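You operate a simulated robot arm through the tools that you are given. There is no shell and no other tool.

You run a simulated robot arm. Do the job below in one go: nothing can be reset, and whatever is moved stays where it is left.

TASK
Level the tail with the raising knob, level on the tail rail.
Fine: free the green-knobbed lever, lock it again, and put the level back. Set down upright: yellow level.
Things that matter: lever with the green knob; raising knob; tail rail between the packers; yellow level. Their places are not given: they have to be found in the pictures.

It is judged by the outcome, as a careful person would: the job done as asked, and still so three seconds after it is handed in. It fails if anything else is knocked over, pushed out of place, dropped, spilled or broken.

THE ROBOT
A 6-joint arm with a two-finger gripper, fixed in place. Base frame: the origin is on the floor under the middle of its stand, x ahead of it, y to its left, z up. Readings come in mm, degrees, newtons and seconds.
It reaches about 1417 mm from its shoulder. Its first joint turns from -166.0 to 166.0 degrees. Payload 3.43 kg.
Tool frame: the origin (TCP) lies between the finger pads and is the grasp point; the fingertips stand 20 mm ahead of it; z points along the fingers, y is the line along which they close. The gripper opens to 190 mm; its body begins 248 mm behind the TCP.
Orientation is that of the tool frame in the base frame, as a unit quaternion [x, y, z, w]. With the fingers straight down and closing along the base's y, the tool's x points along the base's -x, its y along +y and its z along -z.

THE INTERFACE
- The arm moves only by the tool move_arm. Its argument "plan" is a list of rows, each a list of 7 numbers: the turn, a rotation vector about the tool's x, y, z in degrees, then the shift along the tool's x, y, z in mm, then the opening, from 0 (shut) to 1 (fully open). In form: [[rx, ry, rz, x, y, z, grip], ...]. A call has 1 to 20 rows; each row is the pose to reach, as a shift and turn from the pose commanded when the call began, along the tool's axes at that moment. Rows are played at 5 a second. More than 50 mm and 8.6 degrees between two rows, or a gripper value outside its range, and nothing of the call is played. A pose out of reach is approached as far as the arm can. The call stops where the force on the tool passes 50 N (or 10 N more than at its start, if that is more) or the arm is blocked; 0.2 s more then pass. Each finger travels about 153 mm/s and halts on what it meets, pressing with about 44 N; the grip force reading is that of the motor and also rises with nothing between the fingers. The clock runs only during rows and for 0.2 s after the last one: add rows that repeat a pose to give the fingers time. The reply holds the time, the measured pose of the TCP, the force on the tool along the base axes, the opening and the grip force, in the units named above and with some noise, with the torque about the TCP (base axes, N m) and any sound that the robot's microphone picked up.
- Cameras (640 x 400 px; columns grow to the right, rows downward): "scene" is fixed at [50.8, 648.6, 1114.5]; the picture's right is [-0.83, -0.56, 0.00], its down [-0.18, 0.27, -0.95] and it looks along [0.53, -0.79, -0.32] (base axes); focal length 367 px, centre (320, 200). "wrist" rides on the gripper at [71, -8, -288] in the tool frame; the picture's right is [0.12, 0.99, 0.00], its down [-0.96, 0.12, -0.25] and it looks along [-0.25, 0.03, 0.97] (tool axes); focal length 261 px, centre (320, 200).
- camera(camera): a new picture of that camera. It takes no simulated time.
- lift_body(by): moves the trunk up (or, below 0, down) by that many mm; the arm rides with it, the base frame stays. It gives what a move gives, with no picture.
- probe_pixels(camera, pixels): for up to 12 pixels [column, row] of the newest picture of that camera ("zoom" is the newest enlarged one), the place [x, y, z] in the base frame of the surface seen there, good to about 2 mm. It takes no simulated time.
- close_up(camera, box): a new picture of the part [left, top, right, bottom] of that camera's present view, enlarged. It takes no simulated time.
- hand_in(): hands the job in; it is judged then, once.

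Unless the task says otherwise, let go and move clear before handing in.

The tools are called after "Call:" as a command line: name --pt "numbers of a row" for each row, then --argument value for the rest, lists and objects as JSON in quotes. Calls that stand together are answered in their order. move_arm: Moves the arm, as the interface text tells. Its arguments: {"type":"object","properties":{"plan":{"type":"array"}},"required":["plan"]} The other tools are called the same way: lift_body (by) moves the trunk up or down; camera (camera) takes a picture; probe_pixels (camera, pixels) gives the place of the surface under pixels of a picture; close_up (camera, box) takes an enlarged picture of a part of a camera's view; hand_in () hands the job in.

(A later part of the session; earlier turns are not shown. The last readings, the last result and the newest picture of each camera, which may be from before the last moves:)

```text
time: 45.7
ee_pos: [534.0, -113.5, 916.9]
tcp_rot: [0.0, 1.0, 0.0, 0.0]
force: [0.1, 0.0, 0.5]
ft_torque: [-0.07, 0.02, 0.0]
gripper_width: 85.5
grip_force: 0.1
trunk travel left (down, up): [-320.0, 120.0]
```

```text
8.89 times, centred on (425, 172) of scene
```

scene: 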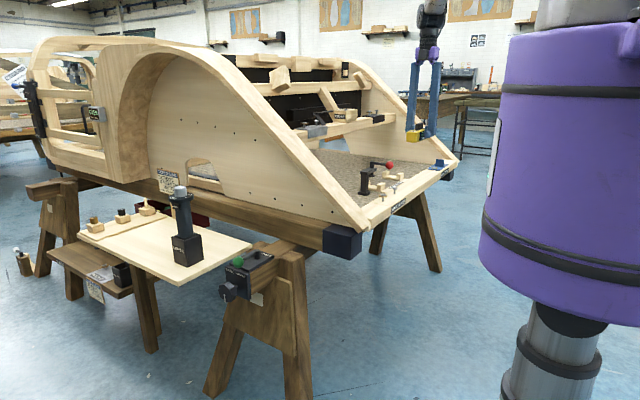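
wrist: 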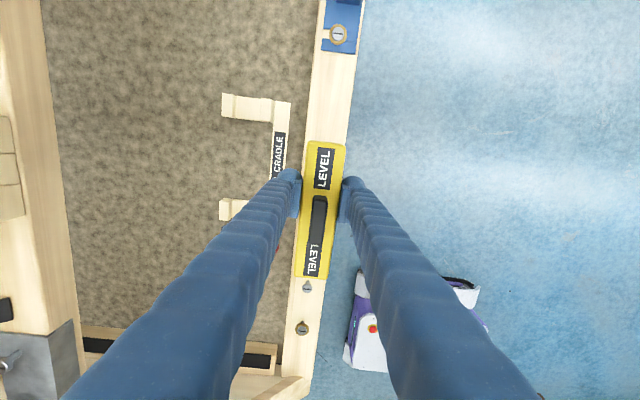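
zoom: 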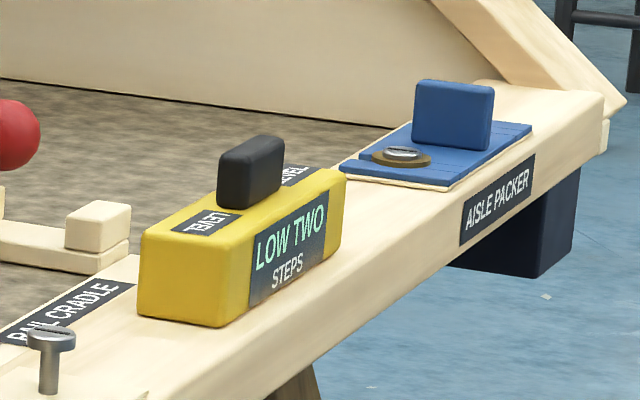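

The level stands by itself reading "LOW TWO STEPS". Now I'll go above the lever and look closely.

Call:
move_arm --pt "0 0 0 0 40 0 0.45" --pt "0 0 0 0 80 0 0.45" --pt "0 0 0 -30 110 20 0.45" --pt "0 0 0 -70 125 40 0.45" --pt "0 0 0 -110 130 60 0.45" --pt "0 0 0 -145 133 85 0.45" --pt "0 0 0 -180 133 110 0.45" --pt "0 0 0 -215 133 135 0.45" --pt "0 0 0 -236 133 150 0.45" --pt "0 0 0 -236 133 150 0.45"

Call:
camera --camera "wrist"

Call:
close_up --camera "scene" --box '[200, 220, 320, 310]'

```text
time: 47.9
ee_pos: [768.9, 18.5, 767.6]
tcp_rot: [-0.001, 1.0, 0.0, 0.0]
force: [0.7, 0.1, 0.4]
ft_torque: [-0.04, 0.0, 0.02]
gripper_width: 85.5
grip_force: 0.2
trunk travel left (down, up): [-320.0, 120.0]
```

```text
taken
```

wrist: 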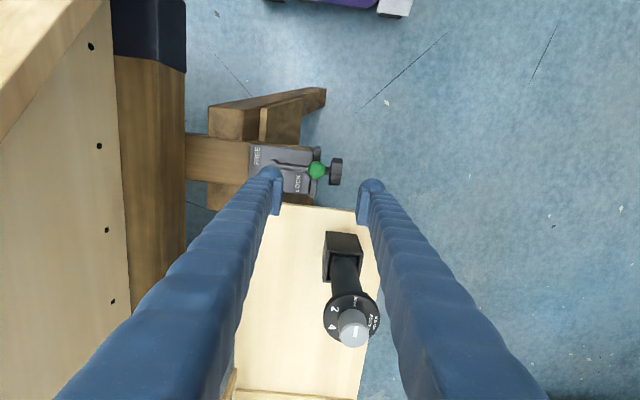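

```text
4.44 times, centred on (260, 265) of scene
```

zoom: 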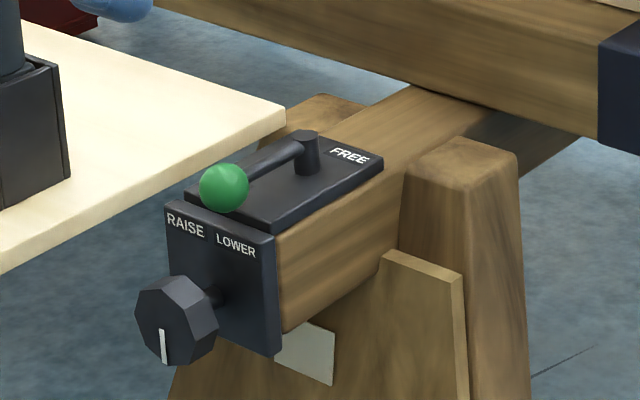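

Call:
close_up --camera "wrist" --box '[235, 80, 365, 220]'

Call:
probe_pixels --camera "wrist" --pixels '[[317, 170], [303, 168], [275, 163], [290, 166], [313, 150], [310, 192], [331, 170], [337, 162], [337, 180], [283, 207], [356, 212], [300, 110]]'

Call:
probe_pixels --camera "scene" --pixels '[[239, 262], [231, 278], [231, 292], [226, 295], [222, 288], [238, 282], [240, 292], [244, 272], [258, 253], [275, 244], [296, 240], [266, 252]]'

```text
2.86 times, centred on (300, 150) of wrist
```

zoom: 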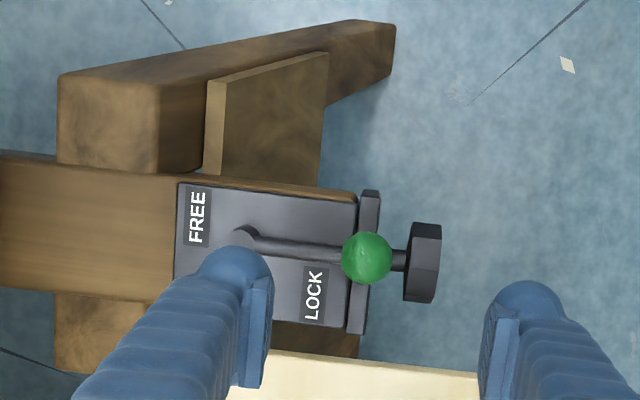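

```text
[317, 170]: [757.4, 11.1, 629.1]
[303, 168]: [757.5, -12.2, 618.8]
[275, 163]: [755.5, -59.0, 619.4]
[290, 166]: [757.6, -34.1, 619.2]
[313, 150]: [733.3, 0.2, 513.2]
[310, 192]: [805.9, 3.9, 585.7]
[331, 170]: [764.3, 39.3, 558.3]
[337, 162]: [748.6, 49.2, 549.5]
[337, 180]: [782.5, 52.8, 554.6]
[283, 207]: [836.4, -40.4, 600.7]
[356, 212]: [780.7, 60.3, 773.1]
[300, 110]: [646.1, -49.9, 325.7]
```

```text
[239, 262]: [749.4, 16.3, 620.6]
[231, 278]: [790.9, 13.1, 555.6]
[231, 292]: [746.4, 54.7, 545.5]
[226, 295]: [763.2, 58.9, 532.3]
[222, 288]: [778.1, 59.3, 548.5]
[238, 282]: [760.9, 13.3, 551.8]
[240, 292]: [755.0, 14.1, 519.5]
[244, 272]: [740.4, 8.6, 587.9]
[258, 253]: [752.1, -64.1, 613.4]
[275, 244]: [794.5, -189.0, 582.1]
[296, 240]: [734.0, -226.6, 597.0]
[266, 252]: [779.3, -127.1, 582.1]
```

The lever's pivot is at about (756,-60) and the green ball at (758,12,614), length ~71 mm. I'll check the trestle post nearby before swinging the lever that way.

Call:
probe_pixels --camera "wrist" --pixels '[[225, 115], [245, 120], [220, 135], [248, 105], [222, 108], [257, 128], [300, 98], [200, 150], [240, 150], [262, 145], [270, 205], [220, 198]]'

Call:
probe_pixels --camera "scene" --pixels '[[290, 238], [300, 238], [280, 241], [284, 243], [298, 236], [284, 255], [275, 262], [186, 285], [250, 242], [252, 253]]'

```text
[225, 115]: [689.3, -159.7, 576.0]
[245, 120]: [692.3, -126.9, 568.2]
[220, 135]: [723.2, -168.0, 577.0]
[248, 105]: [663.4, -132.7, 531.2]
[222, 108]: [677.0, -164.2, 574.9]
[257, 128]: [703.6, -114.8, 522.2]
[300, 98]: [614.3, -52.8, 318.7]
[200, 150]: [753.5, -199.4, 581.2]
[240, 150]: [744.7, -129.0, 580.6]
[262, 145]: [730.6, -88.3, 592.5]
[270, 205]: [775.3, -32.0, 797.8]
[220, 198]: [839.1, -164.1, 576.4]
```

```text
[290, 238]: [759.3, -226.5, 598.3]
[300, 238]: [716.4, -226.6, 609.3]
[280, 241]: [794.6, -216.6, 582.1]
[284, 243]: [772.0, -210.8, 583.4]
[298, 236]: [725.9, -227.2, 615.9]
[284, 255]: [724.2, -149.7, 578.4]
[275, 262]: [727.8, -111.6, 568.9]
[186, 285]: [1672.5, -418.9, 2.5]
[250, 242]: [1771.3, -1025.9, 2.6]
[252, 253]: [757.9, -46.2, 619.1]
```

The post top is at z≈577, below where the fingers will be, so the swing is clear. I'll turn the gripper to straddle the ball in x and drop to just above it.

Call:
move_arm --pt "0 0 8 3 -2 0 0.35" --pt "0 0 16 6 -4 0 0.35" --pt "0 0 24 11 -6.5 0 0.35" --pt "0 0 32 11 -6.5 0 0.35" --pt "0 0 40 11 -6.5 0 0.35" --pt "0 0 48 11 -6.5 0 0.35" --pt "0 0 56 11 -6.5 0 0.35" --pt "0 0 64 11 -6.5 0 0.35" --pt "0 0 72 11 -6.5 0 0.35" --pt "0 0 80 11 -6.5 0 0.35" --pt "0 0 88 11 -6.5 0 0.35" --pt "0 0 90 11 -6.5 30 0.35" --pt "0 0 90 11 -6.5 65 0.35" --pt "0 0 90 11 -6.5 95 0.35" --pt "0 0 90 11 -6.5 95 0.35"

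Call:
camera --camera "wrist"

Call:
close_up --camera "scene" --box '[180, 200, 320, 310]'

```text
time: 51.1
ee_pos: [759.0, 10.5, 672.2]
tcp_rot: [0.707, 0.707, 0.001, 0.0]
force: [0.0, -0.3, 0.2]
ft_torque: [-0.02, 0.03, 0.01]
gripper_width: 66.5
grip_force: 0.2
trunk travel left (down, up): [-320.0, 120.0]
```

```text
taken
```

wrist: 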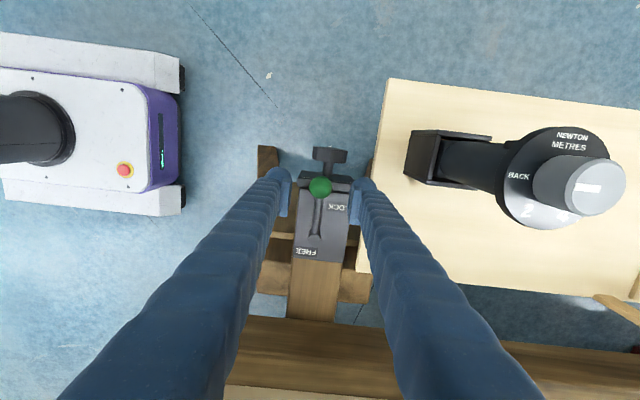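

```text
3.64 times, centred on (250, 255) of scene
```

zoom: 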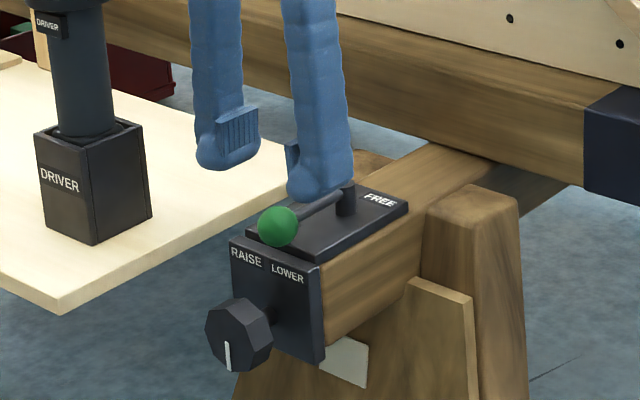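

The ball is exactly on the tool axis (pixel (320,187)). I'll descend around it and narrow the fingers to a loose fork.

Call:
move_arm --pt "0 0 0 0 0 20 0.35" --pt "0 0 0 0 0 38 0.35" --pt "0 0 0 0 0 50 0.35" --pt "0 0 0 0 0 50 0.22" --pt "0 0 0 0 0 50 0.19" --pt "0 0 0 0 0 50 0.19"

Call:
camera --camera "wrist"

Call:
close_up --camera "scene" --box '[200, 220, 300, 300]'

```text
time: 52.5
ee_pos: [758.5, 10.9, 622.4]
tcp_rot: [0.707, 0.707, 0.0, 0.0]
force: [0.5, -0.7, 0.4]
ft_torque: [-0.03, 0.02, -0.01]
gripper_width: 36.1
grip_force: 0.1
trunk travel left (down, up): [-320.0, 120.0]
```

```text
taken
```

wrist: 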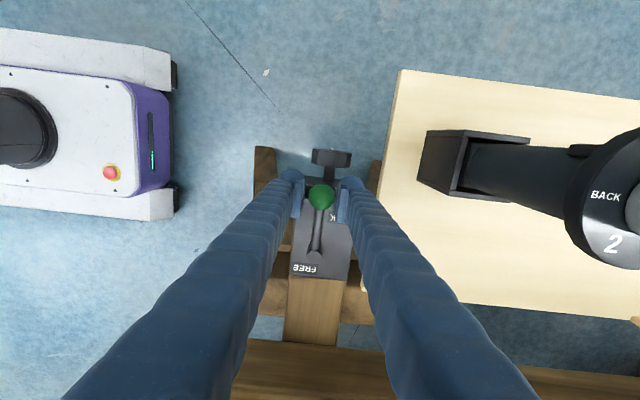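

```text
5.00 times, centred on (250, 260) of scene
```

zoom: 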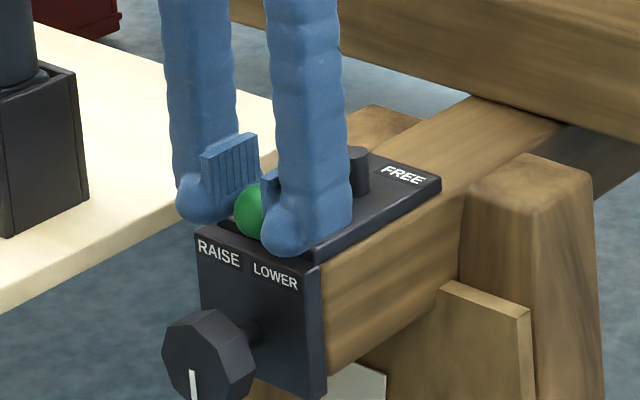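

The ball sits between the pads. I'll try swinging it toward -x along its arc for the first 24°, watching the force.

Call:
move_arm --pt "0 0 -4 -0.2 -5 0 0.19" --pt "0 0 -8 -0.7 -10 0 0.19" --pt "0 0 -12 -1.6 -14.9 0 0.19" --pt "0 0 -16 -2.8 -19.7 0 0.19" --pt "0 0 -20 -4.3 -24.5 0 0.19" --pt "0 0 -24 -6.2 -29.1 0 0.19"

Call:
camera --camera "wrist"

Call:
close_up --camera "scene" --box '[200, 220, 300, 300]'

```text
time: 53.9
ee_pos: [729.7, 5.0, 622.3]
tcp_rot: [0.544, 0.839, 0.0, 0.0]
force: [1.2, 0.5, 0.4]
ft_torque: [0.0, -0.04, 0.0]
gripper_width: 37.8
grip_force: 1.1
trunk travel left (down, up): [-320.0, 120.0]
```

```text
taken
```

wrist: 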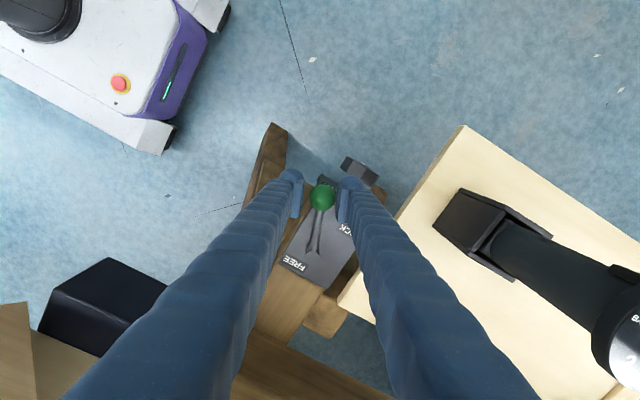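

```text
5.00 times, centred on (250, 260) of scene
```

zoom: 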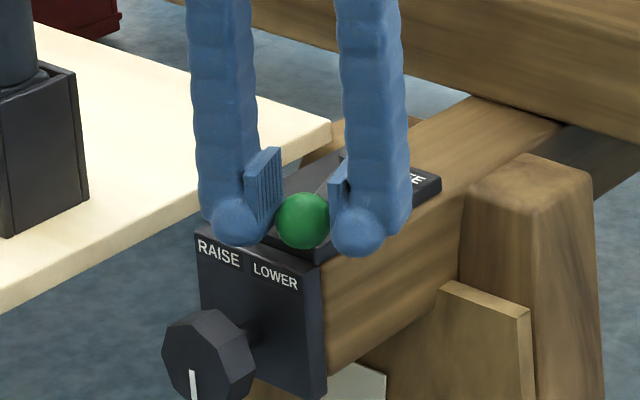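

The ball follows easily with little force. Continuing along the arc to about 90°.

Call:
move_arm --pt "0 0 -6 -0.4 -7.5 0 0.19" --pt "0 0 -12 -1.6 -14.9 0 0.19" --pt "0 0 -18 -3.5 -22.1 0 0.19" --pt "0 0 -24 -6.2 -29.1 0 0.19" --pt "0 0 -30 -9.6 -35.8 0 0.19" --pt "0 0 -36 -13.7 -42.0 0 0.19" --pt "0 0 -42 -18.4 -47.8 0 0.19" --pt "0 0 -48 -23.7 -53.1 0 0.19" --pt "0 0 -54 -29.5 -57.8 0 0.19" --pt "0 0 -60 -35.8 -61.9 0 0.19" --pt "0 0 -66 -42.4 -65.3 0 0.19"

Call:
camera --camera "wrist"

Call:
close_up --camera "scene" --box '[200, 220, 300, 300]'

```text
time: 56.3
ee_pos: [687.1, -60.1, 621.4]
tcp_rot: [-0.001, 1.0, 0.001, 0.0]
force: [-0.7, 2.3, 0.1]
ft_torque: [0.02, -0.04, 0.0]
gripper_width: 37.5
grip_force: 1.0
trunk travel left (down, up): [-320.0, 120.0]
```

```text
taken
```

wrist: 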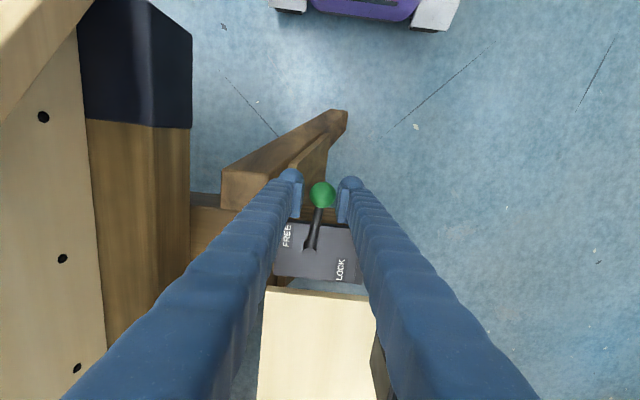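

```text
5.00 times, centred on (250, 260) of scene
```

zoom: 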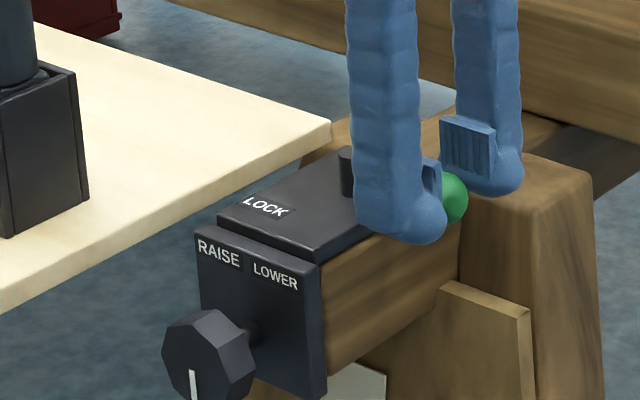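

The lever now points toward -x at about 88°. I'll nudge on gently to find whether there's a stop.

Call:
move_arm --pt "0 0 -3 -0.1 -3.7 0 0.19" --pt "0 0 -6 -0.4 -7.5 0 0.19" --pt "0 0 -9 -0.9 -11.2 0 0.19" --pt "0 0 -9 -0.9 -11.2 0 0.19"

Call:
close_up --camera "wrist" --box '[240, 140, 400, 300]'

```text
time: 57.3
ee_pos: [689.0, -71.7, 623.1]
tcp_rot: [-0.08, 0.997, 0.0, 0.0]
force: [1.8, 13.5, -0.3]
ft_torque: [0.12, 0.01, -0.12]
gripper_width: 43.7
grip_force: 6.2
trunk travel left (down, up): [-320.0, 120.0]
```

```text
2.50 times, centred on (320, 220) of wrist
```

zoom: 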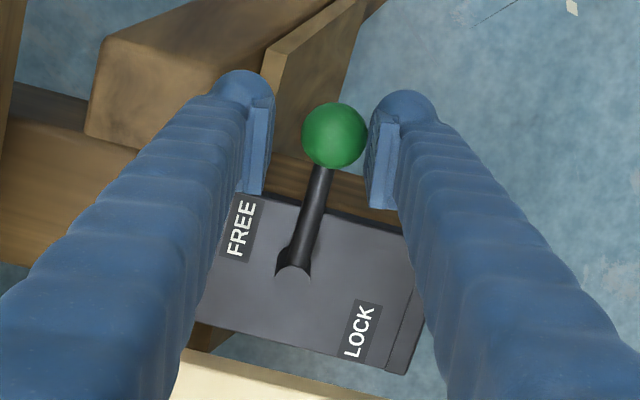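

The force climbed to 13.5 N: that's the stop, with the lever alongside FREE. I'll back off to centre and lift clear.

Call:
move_arm --pt "0 0 4 0 8 0 0.25" --pt "0 0 9 0 10 0 0.3" --pt "0 0 9 0 10 -20 0.3" --pt "0 0 9 0 10 -60 0.3" --pt "0 0 9 0 10 -100 0.3" --pt "0 0 9 0 10 -140 0.3" --pt "0 0 9 0 10 -140 0.3"

Call:
camera --camera "wrist"

Call:
close_up --camera "scene" --box '[200, 220, 320, 310]'

Call:
close_up --camera "scene" --box '[395, 150, 455, 195]'

```text
time: 58.9
ee_pos: [686.9, -61.7, 762.3]
tcp_rot: [0.0, 1.0, 0.0, -0.002]
force: [0.3, 0.2, -0.1]
ft_torque: [-0.02, 0.06, 0.04]
gripper_width: 56.9
grip_force: 0.1
trunk travel left (down, up): [-320.0, 120.0]
```

```text
taken
```

wrist: 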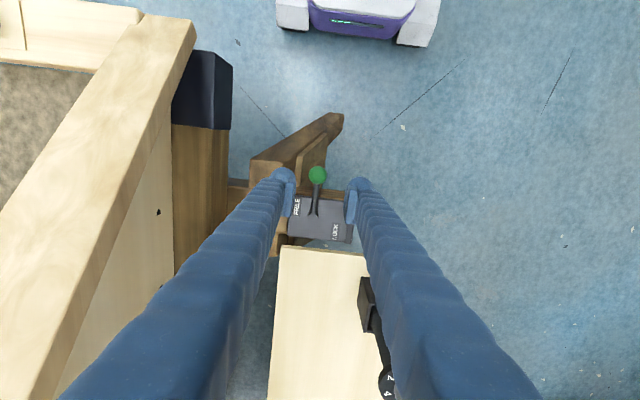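

```text
4.44 times, centred on (260, 265) of scene
```

zoom: 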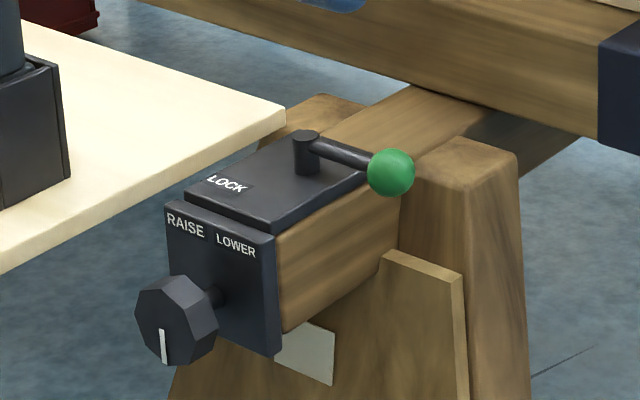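

```text
8.89 times, centred on (425, 172) of scene
```

zoom: 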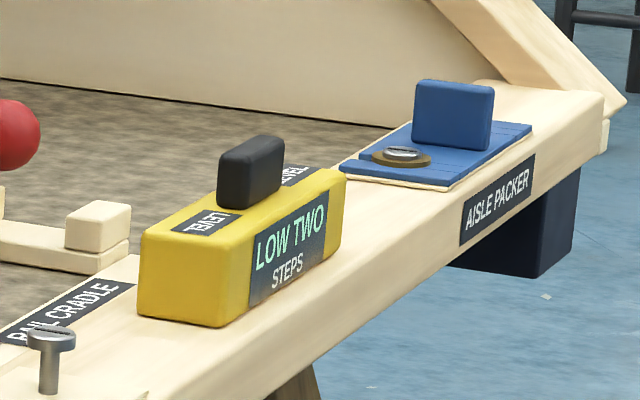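

The lever is at FREE and the display still reads "LOW TWO STEPS". Next, the knob: I'll swing over to the open +y side, turn the gripper 90° and tilt it 45° toward the knob face.

Call:
move_arm --pt "0 0 -7.5 -1 20 -20 0.35" --pt "0 0 -15 -2 45 -35 0.35" --pt "0 0 -22.5 -3 70 -40 0.35" --pt "0 0 -30 -5 97 -40 0.35" --pt "0 0 -37.5 -7 124 -40 0.4" --pt "0 0 -45 -9 151 -40 0.4" --pt "0 0 -52.5 -11 178 -40 0.45" --pt "0 0 -60 -13 205 -40 0.45" --pt "0 0 -67.5 -13 232 -40 0.45" --pt "0 0 -75 -13 259 -40 0.45" --pt "0 0 -82.5 -13 286 -40 0.45" --pt "0 0 -90 -13 312 -40 0.45" --pt "0 0 -90 -13 312 -40 0.45"

Call:
move_arm --pt "0 7.5 0 0 0 0 0.45" --pt "0 15 0 0 0 0 0.45" --pt "0 22.5 0 0 0 0 0.45" --pt "0 30 0 0 0 0 0.45" --pt "0 37.5 0 0 0 0 0.45" --pt "0 45 0 0 0 0 0.45" --pt "0 45 0 0 0 0 0.45"

Call:
camera --camera "scene"

Call:
camera --camera "wrist"

```text
time: 61.7
ee_pos: [698.0, 251.6, 802.3]
tcp_rot: [0.708, -0.707, 0.0, -0.001]
force: [0.4, 0.3, -0.4]
ft_torque: [-0.09, 0.01, -0.01]
gripper_width: 85.4
grip_force: 0.1
trunk travel left (down, up): [-320.0, 120.0]
```

```text
time: 63.3
ee_pos: [699.0, 251.8, 801.8]
tcp_rot: [0.653, -0.653, 0.272, 0.271]
force: [-0.4, 0.5, -0.4]
ft_torque: [-0.11, -0.02, -0.04]
gripper_width: 85.4
grip_force: 0.0
trunk travel left (down, up): [-320.0, 120.0]
```

```text
taken
```

scene: 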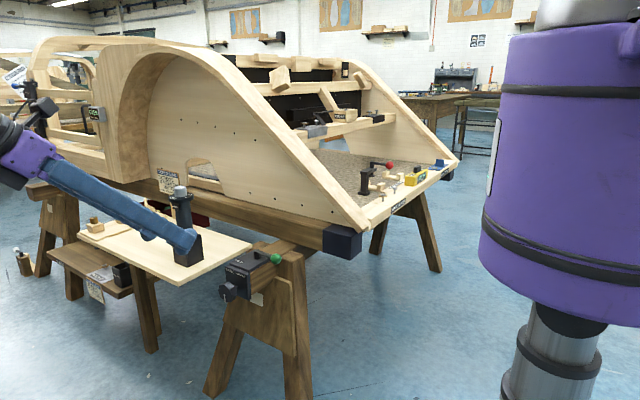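

```text
taken
```

wrist: 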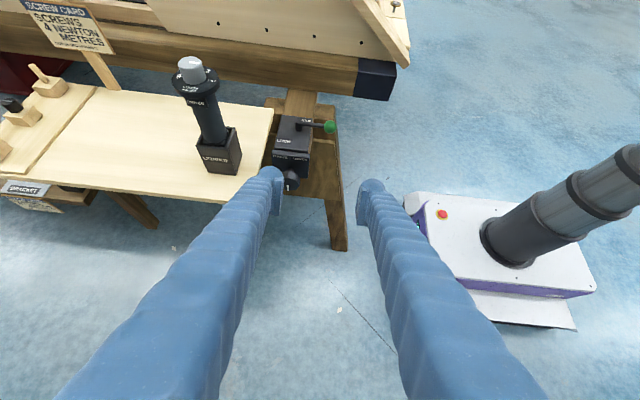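

Good: the arm leaves the display in view. I'll lower the trunk 200 mm to come down to the knob's height and look.

Call:
lift_body --by -200

Call:
camera --camera "wrist"

Call:
camera --camera "scene"

Call:
close_up --camera "wrist" --box '[200, 40, 340, 160]'

```text
time: 65.4
ee_pos: [699.8, 249.9, 601.7]
tcp_rot: [-0.653, 0.654, -0.27, -0.271]
force: [-0.1, 0.3, 0.6]
ft_torque: [-0.01, 0.0, 0.0]
gripper_width: 85.8
grip_force: 0.1
trunk travel left (down, up): [-120.0, 320.0]
```

```text
taken
```

wrist: 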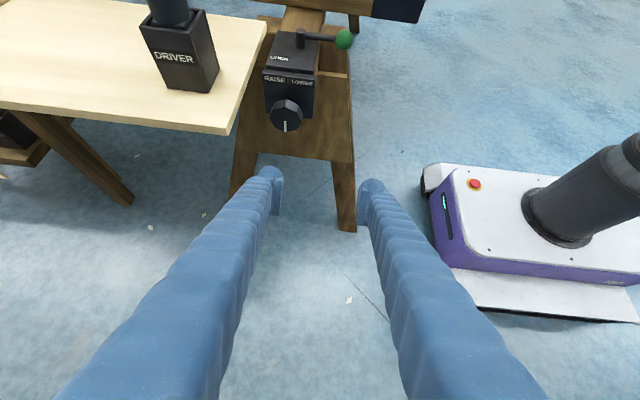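

```text
taken
```

scene: 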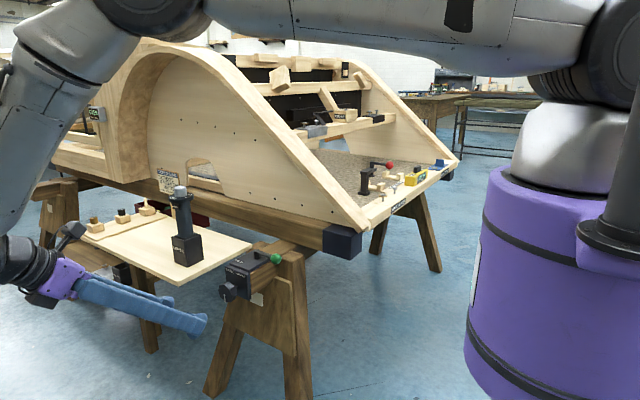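

```text
3.33 times, centred on (270, 100) of wrist
```

zoom: 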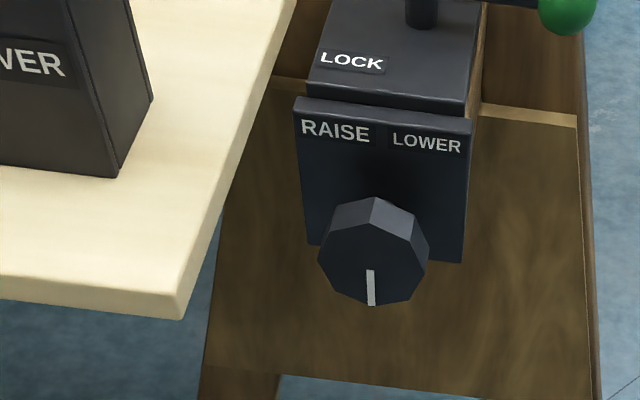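

The display stays in view below the arm. I'll enlarge the knob to see its facets and probe its face for the axis.

Call:
close_up --camera "wrist" --box '[260, 60, 330, 140]'

Call:
probe_pixels --camera "wrist" --pixels '[[286, 117], [286, 112], [286, 126], [275, 117], [297, 118], [279, 126], [295, 126], [279, 108], [294, 108], [287, 101], [270, 96], [308, 105]]'

Call:
probe_pixels --camera "wrist" --pixels '[[228, 132], [240, 110], [265, 25], [225, 128], [268, 78], [312, 80], [308, 116], [270, 110], [343, 39], [300, 35], [200, 88], [215, 70]]'

```text
5.00 times, centred on (295, 100) of wrist
```

zoom: 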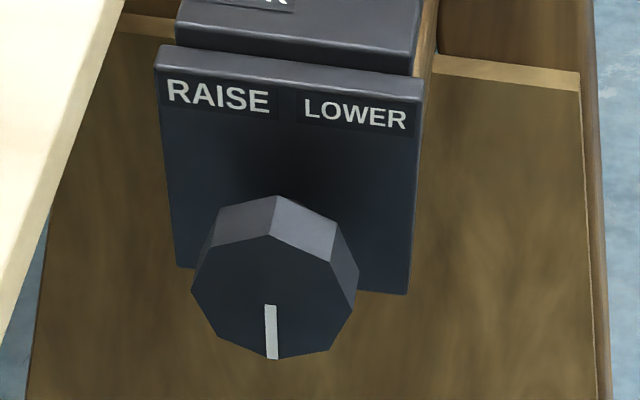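

```text
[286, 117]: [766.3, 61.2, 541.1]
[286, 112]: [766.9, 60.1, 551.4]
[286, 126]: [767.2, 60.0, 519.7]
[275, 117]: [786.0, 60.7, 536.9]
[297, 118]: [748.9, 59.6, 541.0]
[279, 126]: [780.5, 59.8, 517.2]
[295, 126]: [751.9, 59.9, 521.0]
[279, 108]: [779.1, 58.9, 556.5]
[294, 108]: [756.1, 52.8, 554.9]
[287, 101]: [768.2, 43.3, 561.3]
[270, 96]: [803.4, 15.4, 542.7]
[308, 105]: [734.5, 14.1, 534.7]
```

```text
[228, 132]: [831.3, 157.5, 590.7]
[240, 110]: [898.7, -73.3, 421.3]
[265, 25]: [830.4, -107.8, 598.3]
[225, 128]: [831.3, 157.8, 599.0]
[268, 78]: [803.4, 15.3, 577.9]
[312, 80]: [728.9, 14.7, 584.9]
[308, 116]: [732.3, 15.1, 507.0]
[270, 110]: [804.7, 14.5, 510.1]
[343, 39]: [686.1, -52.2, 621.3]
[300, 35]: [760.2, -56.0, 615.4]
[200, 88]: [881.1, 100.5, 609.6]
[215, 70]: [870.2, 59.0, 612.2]
```

Facet corners lie at the axis directions (pointer at the bottom corner), centre near (767, 60, ~536). I'll probe finer points in this enlarged view.

Call:
probe_pixels --camera "zoom" --pixels '[[270, 354], [268, 308], [197, 288], [352, 282], [215, 336], [326, 344], [275, 245], [276, 232], [218, 250], [330, 262], [278, 200], [272, 275]]'

```text
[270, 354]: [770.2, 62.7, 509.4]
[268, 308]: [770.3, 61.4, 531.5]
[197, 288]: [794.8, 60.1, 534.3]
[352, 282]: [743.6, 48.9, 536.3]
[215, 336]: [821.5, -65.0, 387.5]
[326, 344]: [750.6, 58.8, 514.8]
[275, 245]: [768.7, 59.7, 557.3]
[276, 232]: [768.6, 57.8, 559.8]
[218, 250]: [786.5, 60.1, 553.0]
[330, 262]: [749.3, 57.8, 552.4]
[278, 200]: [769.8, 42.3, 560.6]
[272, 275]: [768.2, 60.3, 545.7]
```

Knob axis is at about (769, ·, 534), radius ~26.5, y 40–60, with flats at 22.5° offsets. I'll lean the gripper about the knob axis by -67.5° so I have room to turn toward RAISE while gripping flats.

Call:
move_arm --pt "5.3 0 5.3 0 0 0 0.45" --pt "10.6 0 10.6 0 0 0 0.45" --pt "15.9 0 15.9 0 0 0 0.45" --pt "21.2 0 21.2 0 0 0 0.45" --pt "26.5 0 26.5 0 0 0 0.45" --pt "31.8 0 31.8 0 0 0 0.45" --pt "37.1 0 37.1 0 0 0 0.45" --pt "42.4 0 42.4 0 0 0 0.45" --pt "47.73 0 47.73 0 0 0 0.45" --pt "47.73 0 47.73 0 0 0 0.45"

Call:
camera --camera "scene"

Call:
camera --camera "wrist"

```text
time: 67.6
ee_pos: [699.9, 251.1, 602.6]
tcp_rot: [-0.392, 0.694, -0.588, 0.139]
force: [0.1, -0.2, 0.4]
ft_torque: [0.01, 0.0, 0.01]
gripper_width: 85.4
grip_force: 0.0
trunk travel left (down, up): [-120.0, 320.0]
```

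```text
taken
```

scene: 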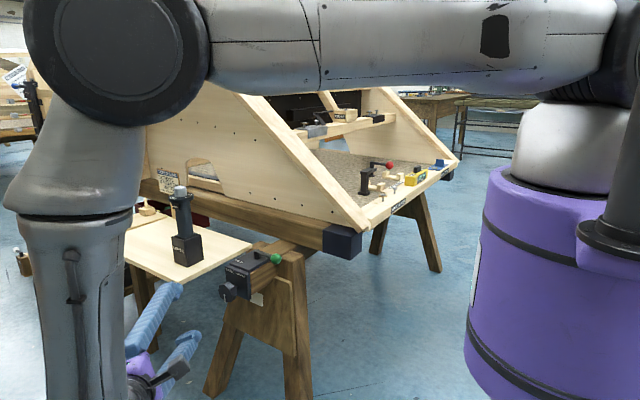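

```text
taken
```

wrist: 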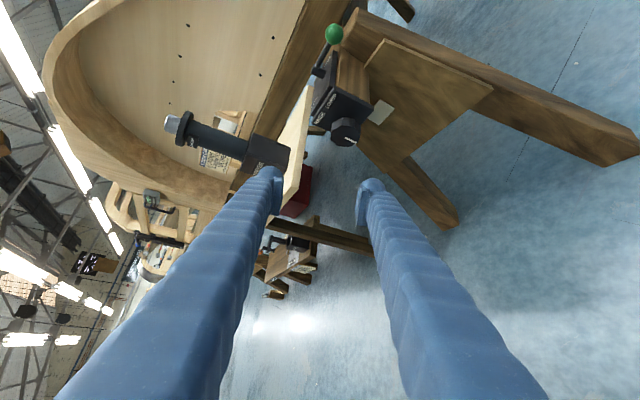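

Orientation is as planned. I'll move to a standoff 110 mm back from the knob along the approach direction and look.

Call:
move_arm --pt "0 0 0 20 9 24 0.45" --pt "0 0 0 40 18 48 0.45" --pt "0 0 0 60 28 72 0.45" --pt "0 0 0 78.6 36.7 95.4 0.45" --pt "0 0 0 78.6 36.7 95.4 0.45"

Call:
camera --camera "wrist"

Call:
close_up --camera "scene" --box '[150, 230, 290, 340]'

```text
time: 68.8
ee_pos: [695.9, 126.6, 560.9]
tcp_rot: [-0.393, 0.693, -0.588, 0.138]
force: [0.0, 0.3, -0.1]
ft_torque: [0.02, 0.0, 0.02]
gripper_width: 85.7
grip_force: 0.1
trunk travel left (down, up): [-120.0, 320.0]
```

```text
taken
```

wrist: 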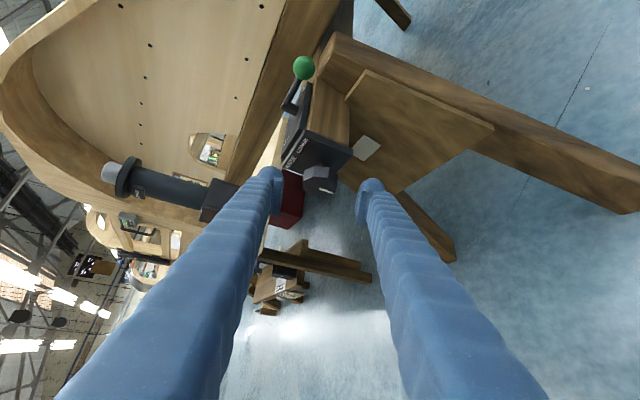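

```text
3.64 times, centred on (220, 285) of scene
```

zoom: 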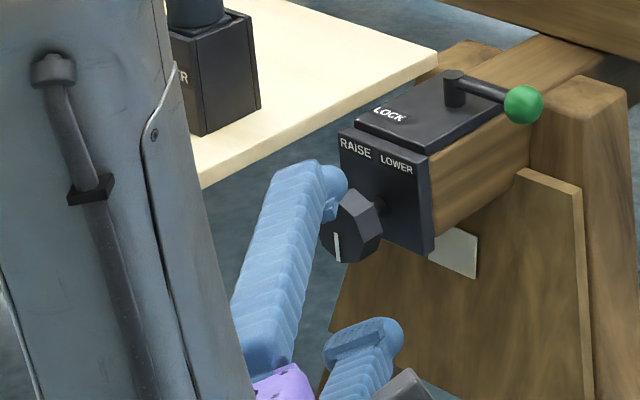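

The knob is centred between the fingers at (320,178), matching the geometry. Advancing along the approach to put the pads around it.

Call:
move_arm --pt "0 0 0 -0.3 -1 30 0.45" --pt "0 0 0 -0.6 -2 60 0.45" --pt "0 0 0 -0.9 -3 85 0.45" --pt "0 0 0 -0.9 -3.1 100 0.45" --pt "0 0 0 -0.9 -3.1 109 0.45" --pt "0 0 0 -0.9 -3.1 109 0.45"

Call:
camera --camera "wrist"

Call:
close_up --camera "wrist" --box '[240, 120, 400, 260]'

Call:
close_up --camera "scene" --box '[180, 240, 280, 320]'

```text
time: 70.2
ee_pos: [768.3, 51.4, 535.7]
tcp_rot: [-0.393, 0.694, -0.587, 0.138]
force: [-0.5, 0.4, 0.1]
ft_torque: [0.01, -0.01, -0.01]
gripper_width: 85.7
grip_force: 0.0
trunk travel left (down, up): [-120.0, 320.0]
```

```text
taken
```

wrist: 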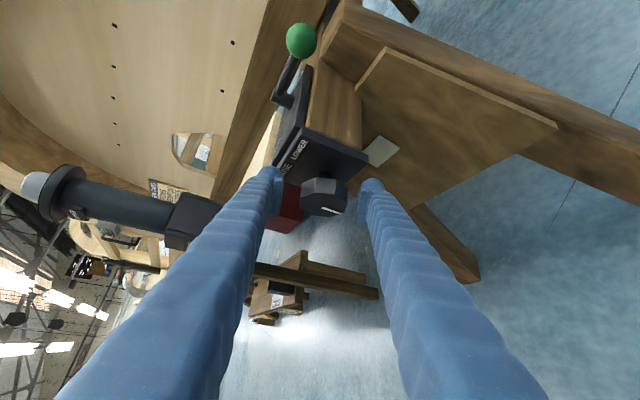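

```text
2.86 times, centred on (320, 190) of wrist
```

zoom: 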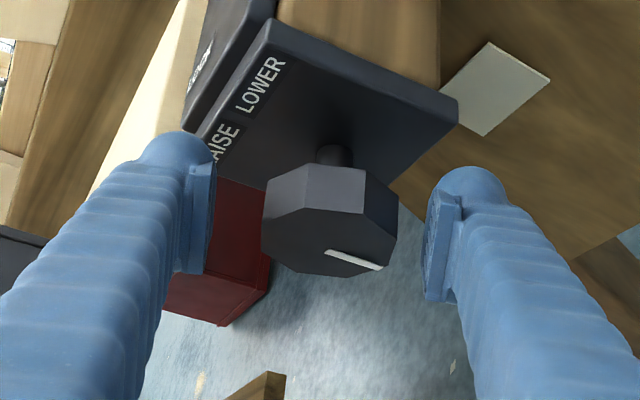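

```text
5.00 times, centred on (230, 280) of scene
```

zoom: 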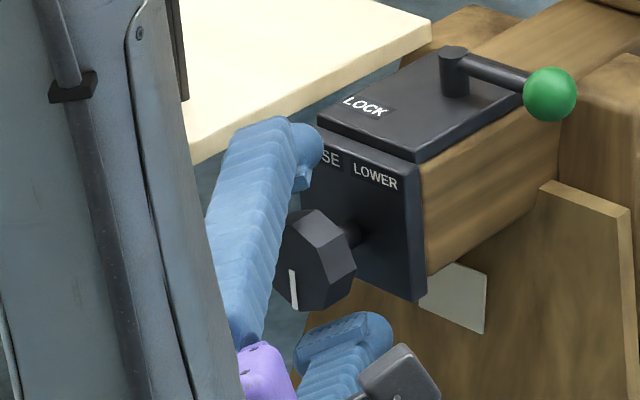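

The knob sits slightly toward the lower finger (mid ≈330 vs 318 in the enlargement), so I'll shift 3.5 mm that way and then close gently onto the flats.

Call:
move_arm --pt "0 0 0 0 3.5 0 0.45" --pt "0 0 0 0 3.5 0 0.33" --pt "0 0 0 0 3.5 0 0.28" --pt "0 0 0 0 3.5 0 0.24" --pt "0 0 0 0 3.5 0 0.2" --pt "0 0 0 0 3.5 0 0.2"

Call:
close_up --camera "wrist" --box '[240, 120, 400, 260]'

Call:
close_up --camera "scene" --box '[395, 150, 455, 195]'

```text
time: 71.6
ee_pos: [768.1, 50.8, 533.1]
tcp_rot: [-0.394, 0.694, -0.587, 0.138]
force: [-2.5, 2.0, -3.8]
ft_torque: [0.37, 0.02, -0.14]
gripper_width: 52.4
grip_force: 45.3
trunk travel left (down, up): [-120.0, 320.0]
```

```text
2.86 times, centred on (320, 190) of wrist
```

zoom: 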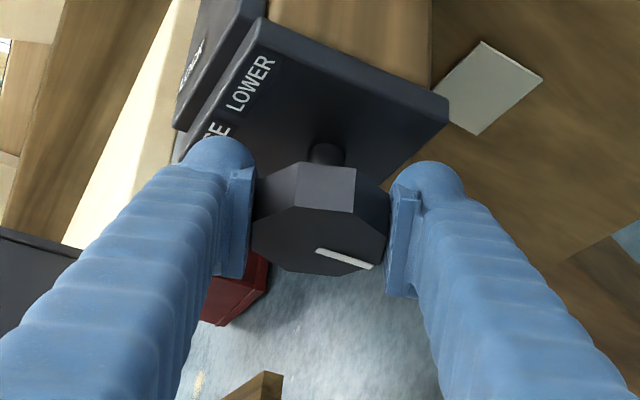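

```text
8.89 times, centred on (425, 172) of scene
```

zoom: 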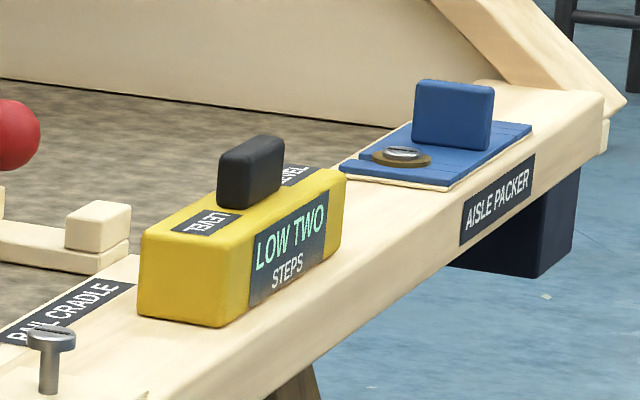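

Held at 52 mm with small side forces. Now turning about the knob axis toward RAISE (counter-clockwise from the front) by 15° in small steps.

Call:
move_arm --pt "-2.12 0 -2.12 0 0 0 0.2" --pt "-4.24 0 -4.24 0 0 0 0.2" --pt "-6.36 0 -6.36 0 0 0 0.2" --pt "-8.49 0 -8.49 0 0 0 0.2" --pt "-10.6 0 -10.6 0 0 0 0.2" --pt "-10.6 0 -10.6 0 0 0 0.2"

Call:
close_up --camera "wrist" --box '[240, 120, 400, 260]'

Call:
close_up --camera "scene" --box '[395, 150, 455, 195]'

```text
time: 73.0
ee_pos: [768.3, 50.2, 533.7]
tcp_rot: [-0.466, 0.706, -0.531, 0.047]
force: [-2.9, 3.1, -0.4]
ft_torque: [0.35, 0.0, -0.36]
gripper_width: 52.3
grip_force: 45.2
trunk travel left (down, up): [-120.0, 320.0]
```

```text
2.86 times, centred on (320, 190) of wrist
```

zoom: 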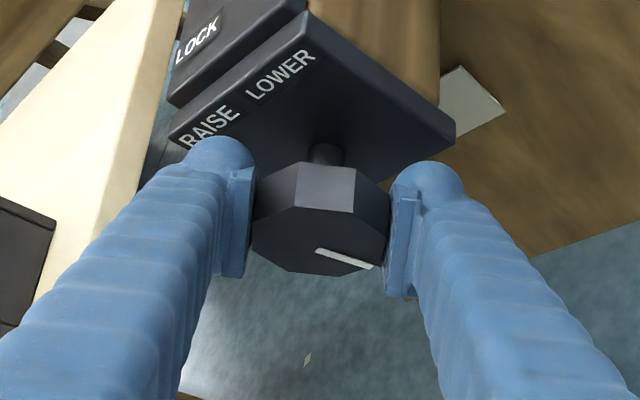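

```text
8.89 times, centred on (425, 172) of scene
```

zoom: 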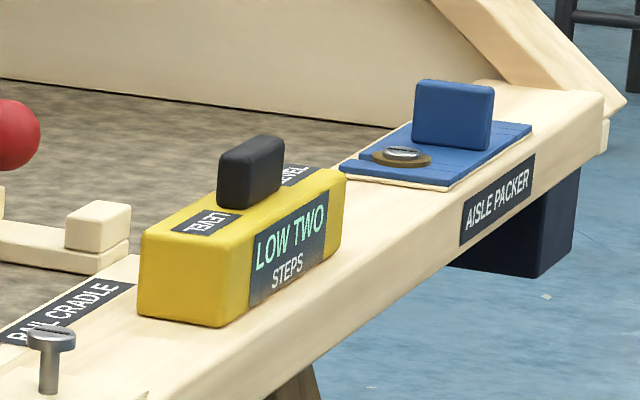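

The knob turns with the gripper at low torque; the display hasn't changed yet. Another 15°.

Call:
move_arm --pt "-2.12 0 -2.12 0 0 0 0.2" --pt "-4.24 0 -4.24 0 0 0 0.2" --pt "-6.36 0 -6.36 0 0 0 0.2" --pt "-8.49 0 -8.49 0 0 0 0.2" --pt "-10.6 0 -10.6 0 0 0 0.2" --pt "-10.6 0 -10.6 0 0 0 0.2"

Call:
close_up --camera "scene" --box '[395, 150, 455, 195]'

```text
time: 74.4
ee_pos: [769.0, 51.6, 534.7]
tcp_rot: [-0.532, 0.705, -0.467, -0.046]
force: [7.6, 0.8, 10.2]
ft_torque: [0.0, -0.01, -0.34]
gripper_width: 52.5
grip_force: 44.6
trunk travel left (down, up): [-120.0, 320.0]
```

```text
8.89 times, centred on (425, 172) of scene
```

zoom: 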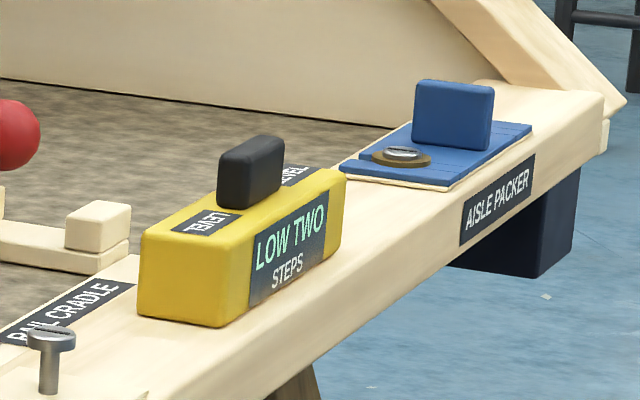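

A side force of ~13 N built up along the closing direction, so I'll add a 1.5 mm correction while turning another 15°.

Call:
move_arm --pt "0 0 0 0 -1.0 0 0.2" --pt "-2.12 0 -2.12 0 -1.5 0 0.2" --pt "-4.24 0 -4.24 0 -1.5 0 0.2" --pt "-6.36 0 -6.36 0 -1.5 0 0.2" --pt "-8.49 0 -8.49 0 -1.5 0 0.2" --pt "-10.6 0 -10.6 0 -1.5 0 0.2" --pt "-10.6 0 -10.6 0 -1.5 0 0.2"

Call:
close_up --camera "scene" --box '[395, 150, 455, 195]'

Call:
close_up --camera "wrist" --box '[240, 120, 400, 260]'

```text
time: 76.0
ee_pos: [769.3, 49.9, 535.8]
tcp_rot: [-0.588, 0.693, -0.392, -0.138]
force: [8.8, 2.1, 6.5]
ft_torque: [0.2, -0.02, -0.29]
gripper_width: 52.5
grip_force: 45.4
trunk travel left (down, up): [-120.0, 320.0]
```

```text
8.89 times, centred on (425, 172) of scene
```

zoom: 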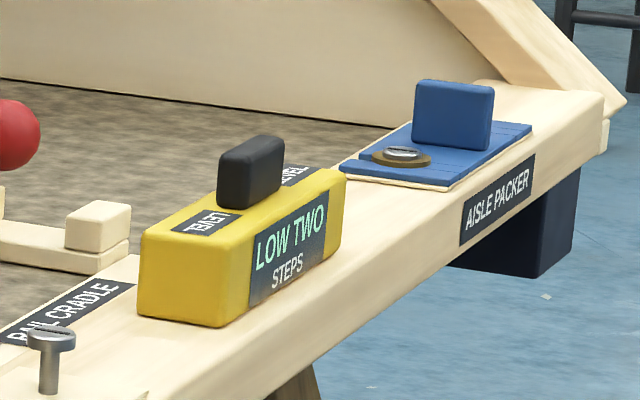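

```text
2.86 times, centred on (320, 190) of wrist
```

zoom: 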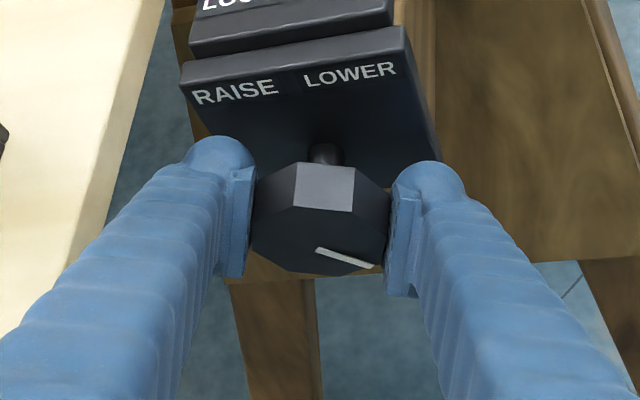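

45° turned without a change in the display yet. I'll go on another 20°, to about the upright lean.

Call:
move_arm --pt "-2.12 0 -2.12 0 -0.4 0 0.2" --pt "-4.24 0 -4.24 0 -0.8 0 0.2" --pt "-6.36 0 -6.36 0 -1 0 0.2" --pt "-8.49 0 -8.49 0 -1 0 0.2" --pt "-10.6 0 -10.6 0 -1 0 0.2" --pt "-12.7 0 -12.7 0 -1 0 0.2" --pt "-14.1 0 -14.1 0 -1 0 0.2" --pt "-14.1 0 -14.1 0 -1 0 0.2"

Call:
close_up --camera "scene" --box '[395, 150, 455, 195]'

Call:
camera --camera "scene"

```text
time: 77.8
ee_pos: [770.6, 50.0, 535.4]
tcp_rot: [-0.647, 0.659, -0.284, -0.256]
force: [10.1, 0.5, 1.2]
ft_torque: [0.12, -0.03, -0.32]
gripper_width: 52.2
grip_force: 45.0
trunk travel left (down, up): [-120.0, 320.0]
```

```text
8.89 times, centred on (425, 172) of scene
```

zoom: 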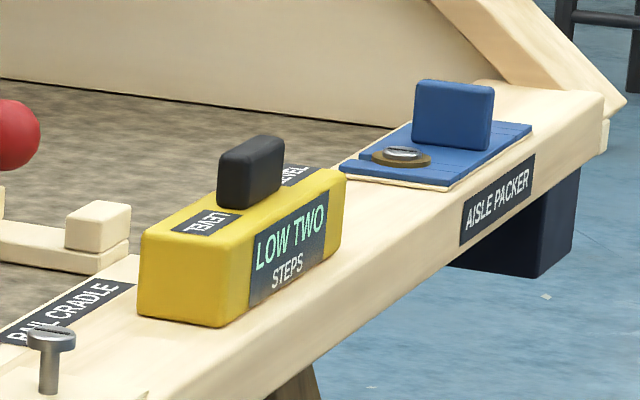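

```text
taken
```

scene: 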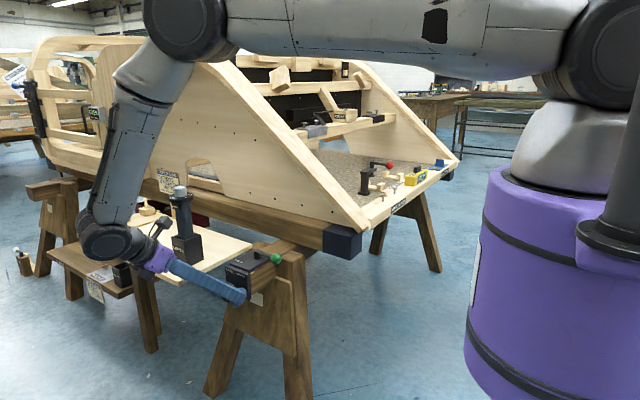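

Still "LOW TWO". I'll check that the knob really turned and then re-grip for more turning.

Call:
close_up --camera "wrist" --box '[240, 100, 400, 260]'

Call:
close_up --camera "scene" --box '[200, 230, 300, 310]'

```text
2.50 times, centred on (320, 180) of wrist
```

zoom: 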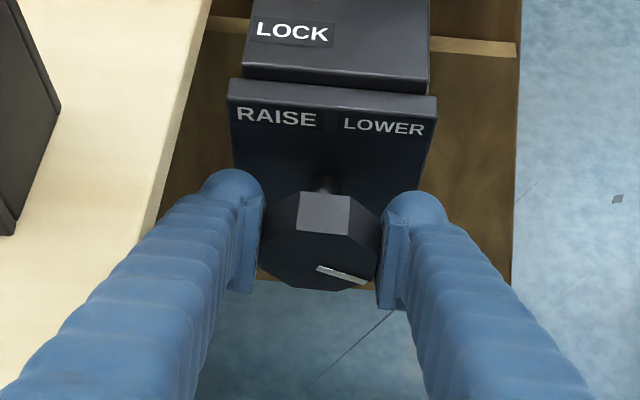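

```text
5.00 times, centred on (250, 270) of scene
```

zoom: 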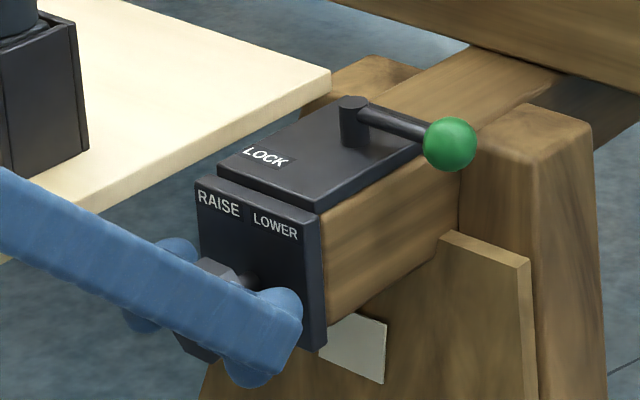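

The pointer has moved ~65° toward the lower right, so the knob turns properly. A further 12° here before re-gripping.

Call:
move_arm --pt "-2.12 0 -2.12 0 -0.3 0 0.2" --pt "-4.24 0 -4.24 0 -0.6 0 0.2" --pt "-6.36 0 -6.36 0 -0.8 0 0.2" --pt "-8.49 0 -8.49 0 -0.8 0 0.2" --pt "-8.49 0 -8.49 0 -0.8 0 0.2"

Call:
close_up --camera "scene" --box '[395, 150, 455, 195]'

```text
time: 78.8
ee_pos: [765.7, 50.4, 535.9]
tcp_rot: [0.669, -0.634, 0.224, 0.317]
force: [-54.1, -13.7, 11.4]
ft_torque: [5.12, -22.08, 12.53]
gripper_width: 61.4
grip_force: 20.4
trunk travel left (down, up): [-120.0, 320.0]
stopped in row 4: the force on the tool passed its limit at 67 N (the readings are from after the stop); the commanded pose is now the measured one
```

```text
8.89 times, centred on (425, 172) of scene
```

zoom: 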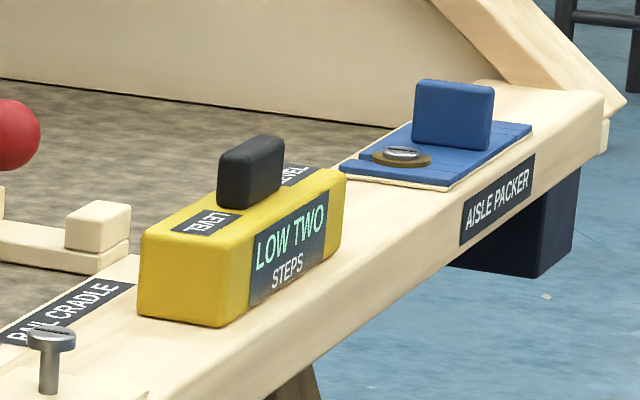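

Something stopped it at 67 N, pushing the tool toward -x. I'll look before doing anything else.

Call:
camera --camera "scene"

Call:
camera --camera "wrist"

Call:
close_up --camera "scene" --box '[80, 190, 300, 330]'

```text
taken
```

scene: 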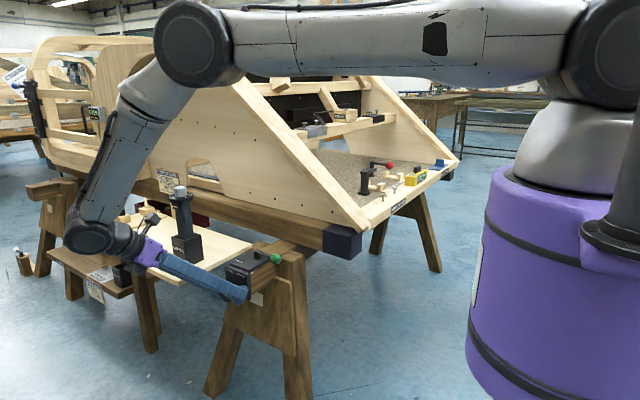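

```text
taken
```

wrist: 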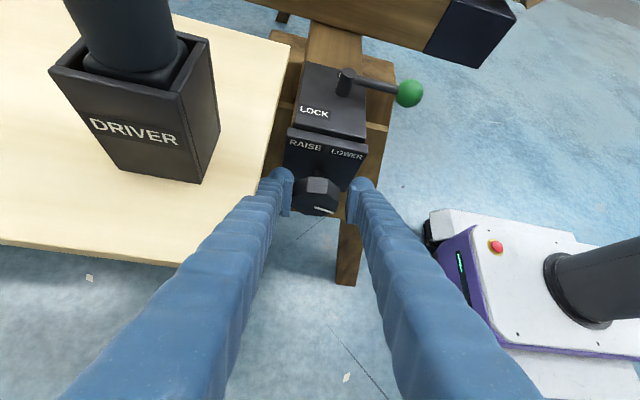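

```text
2.86 times, centred on (190, 260) of scene
```

zoom: 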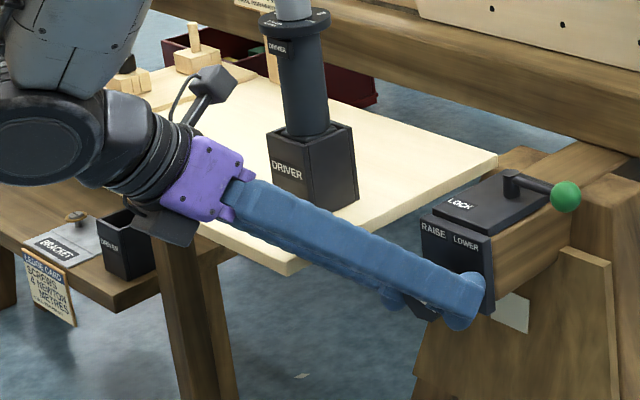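

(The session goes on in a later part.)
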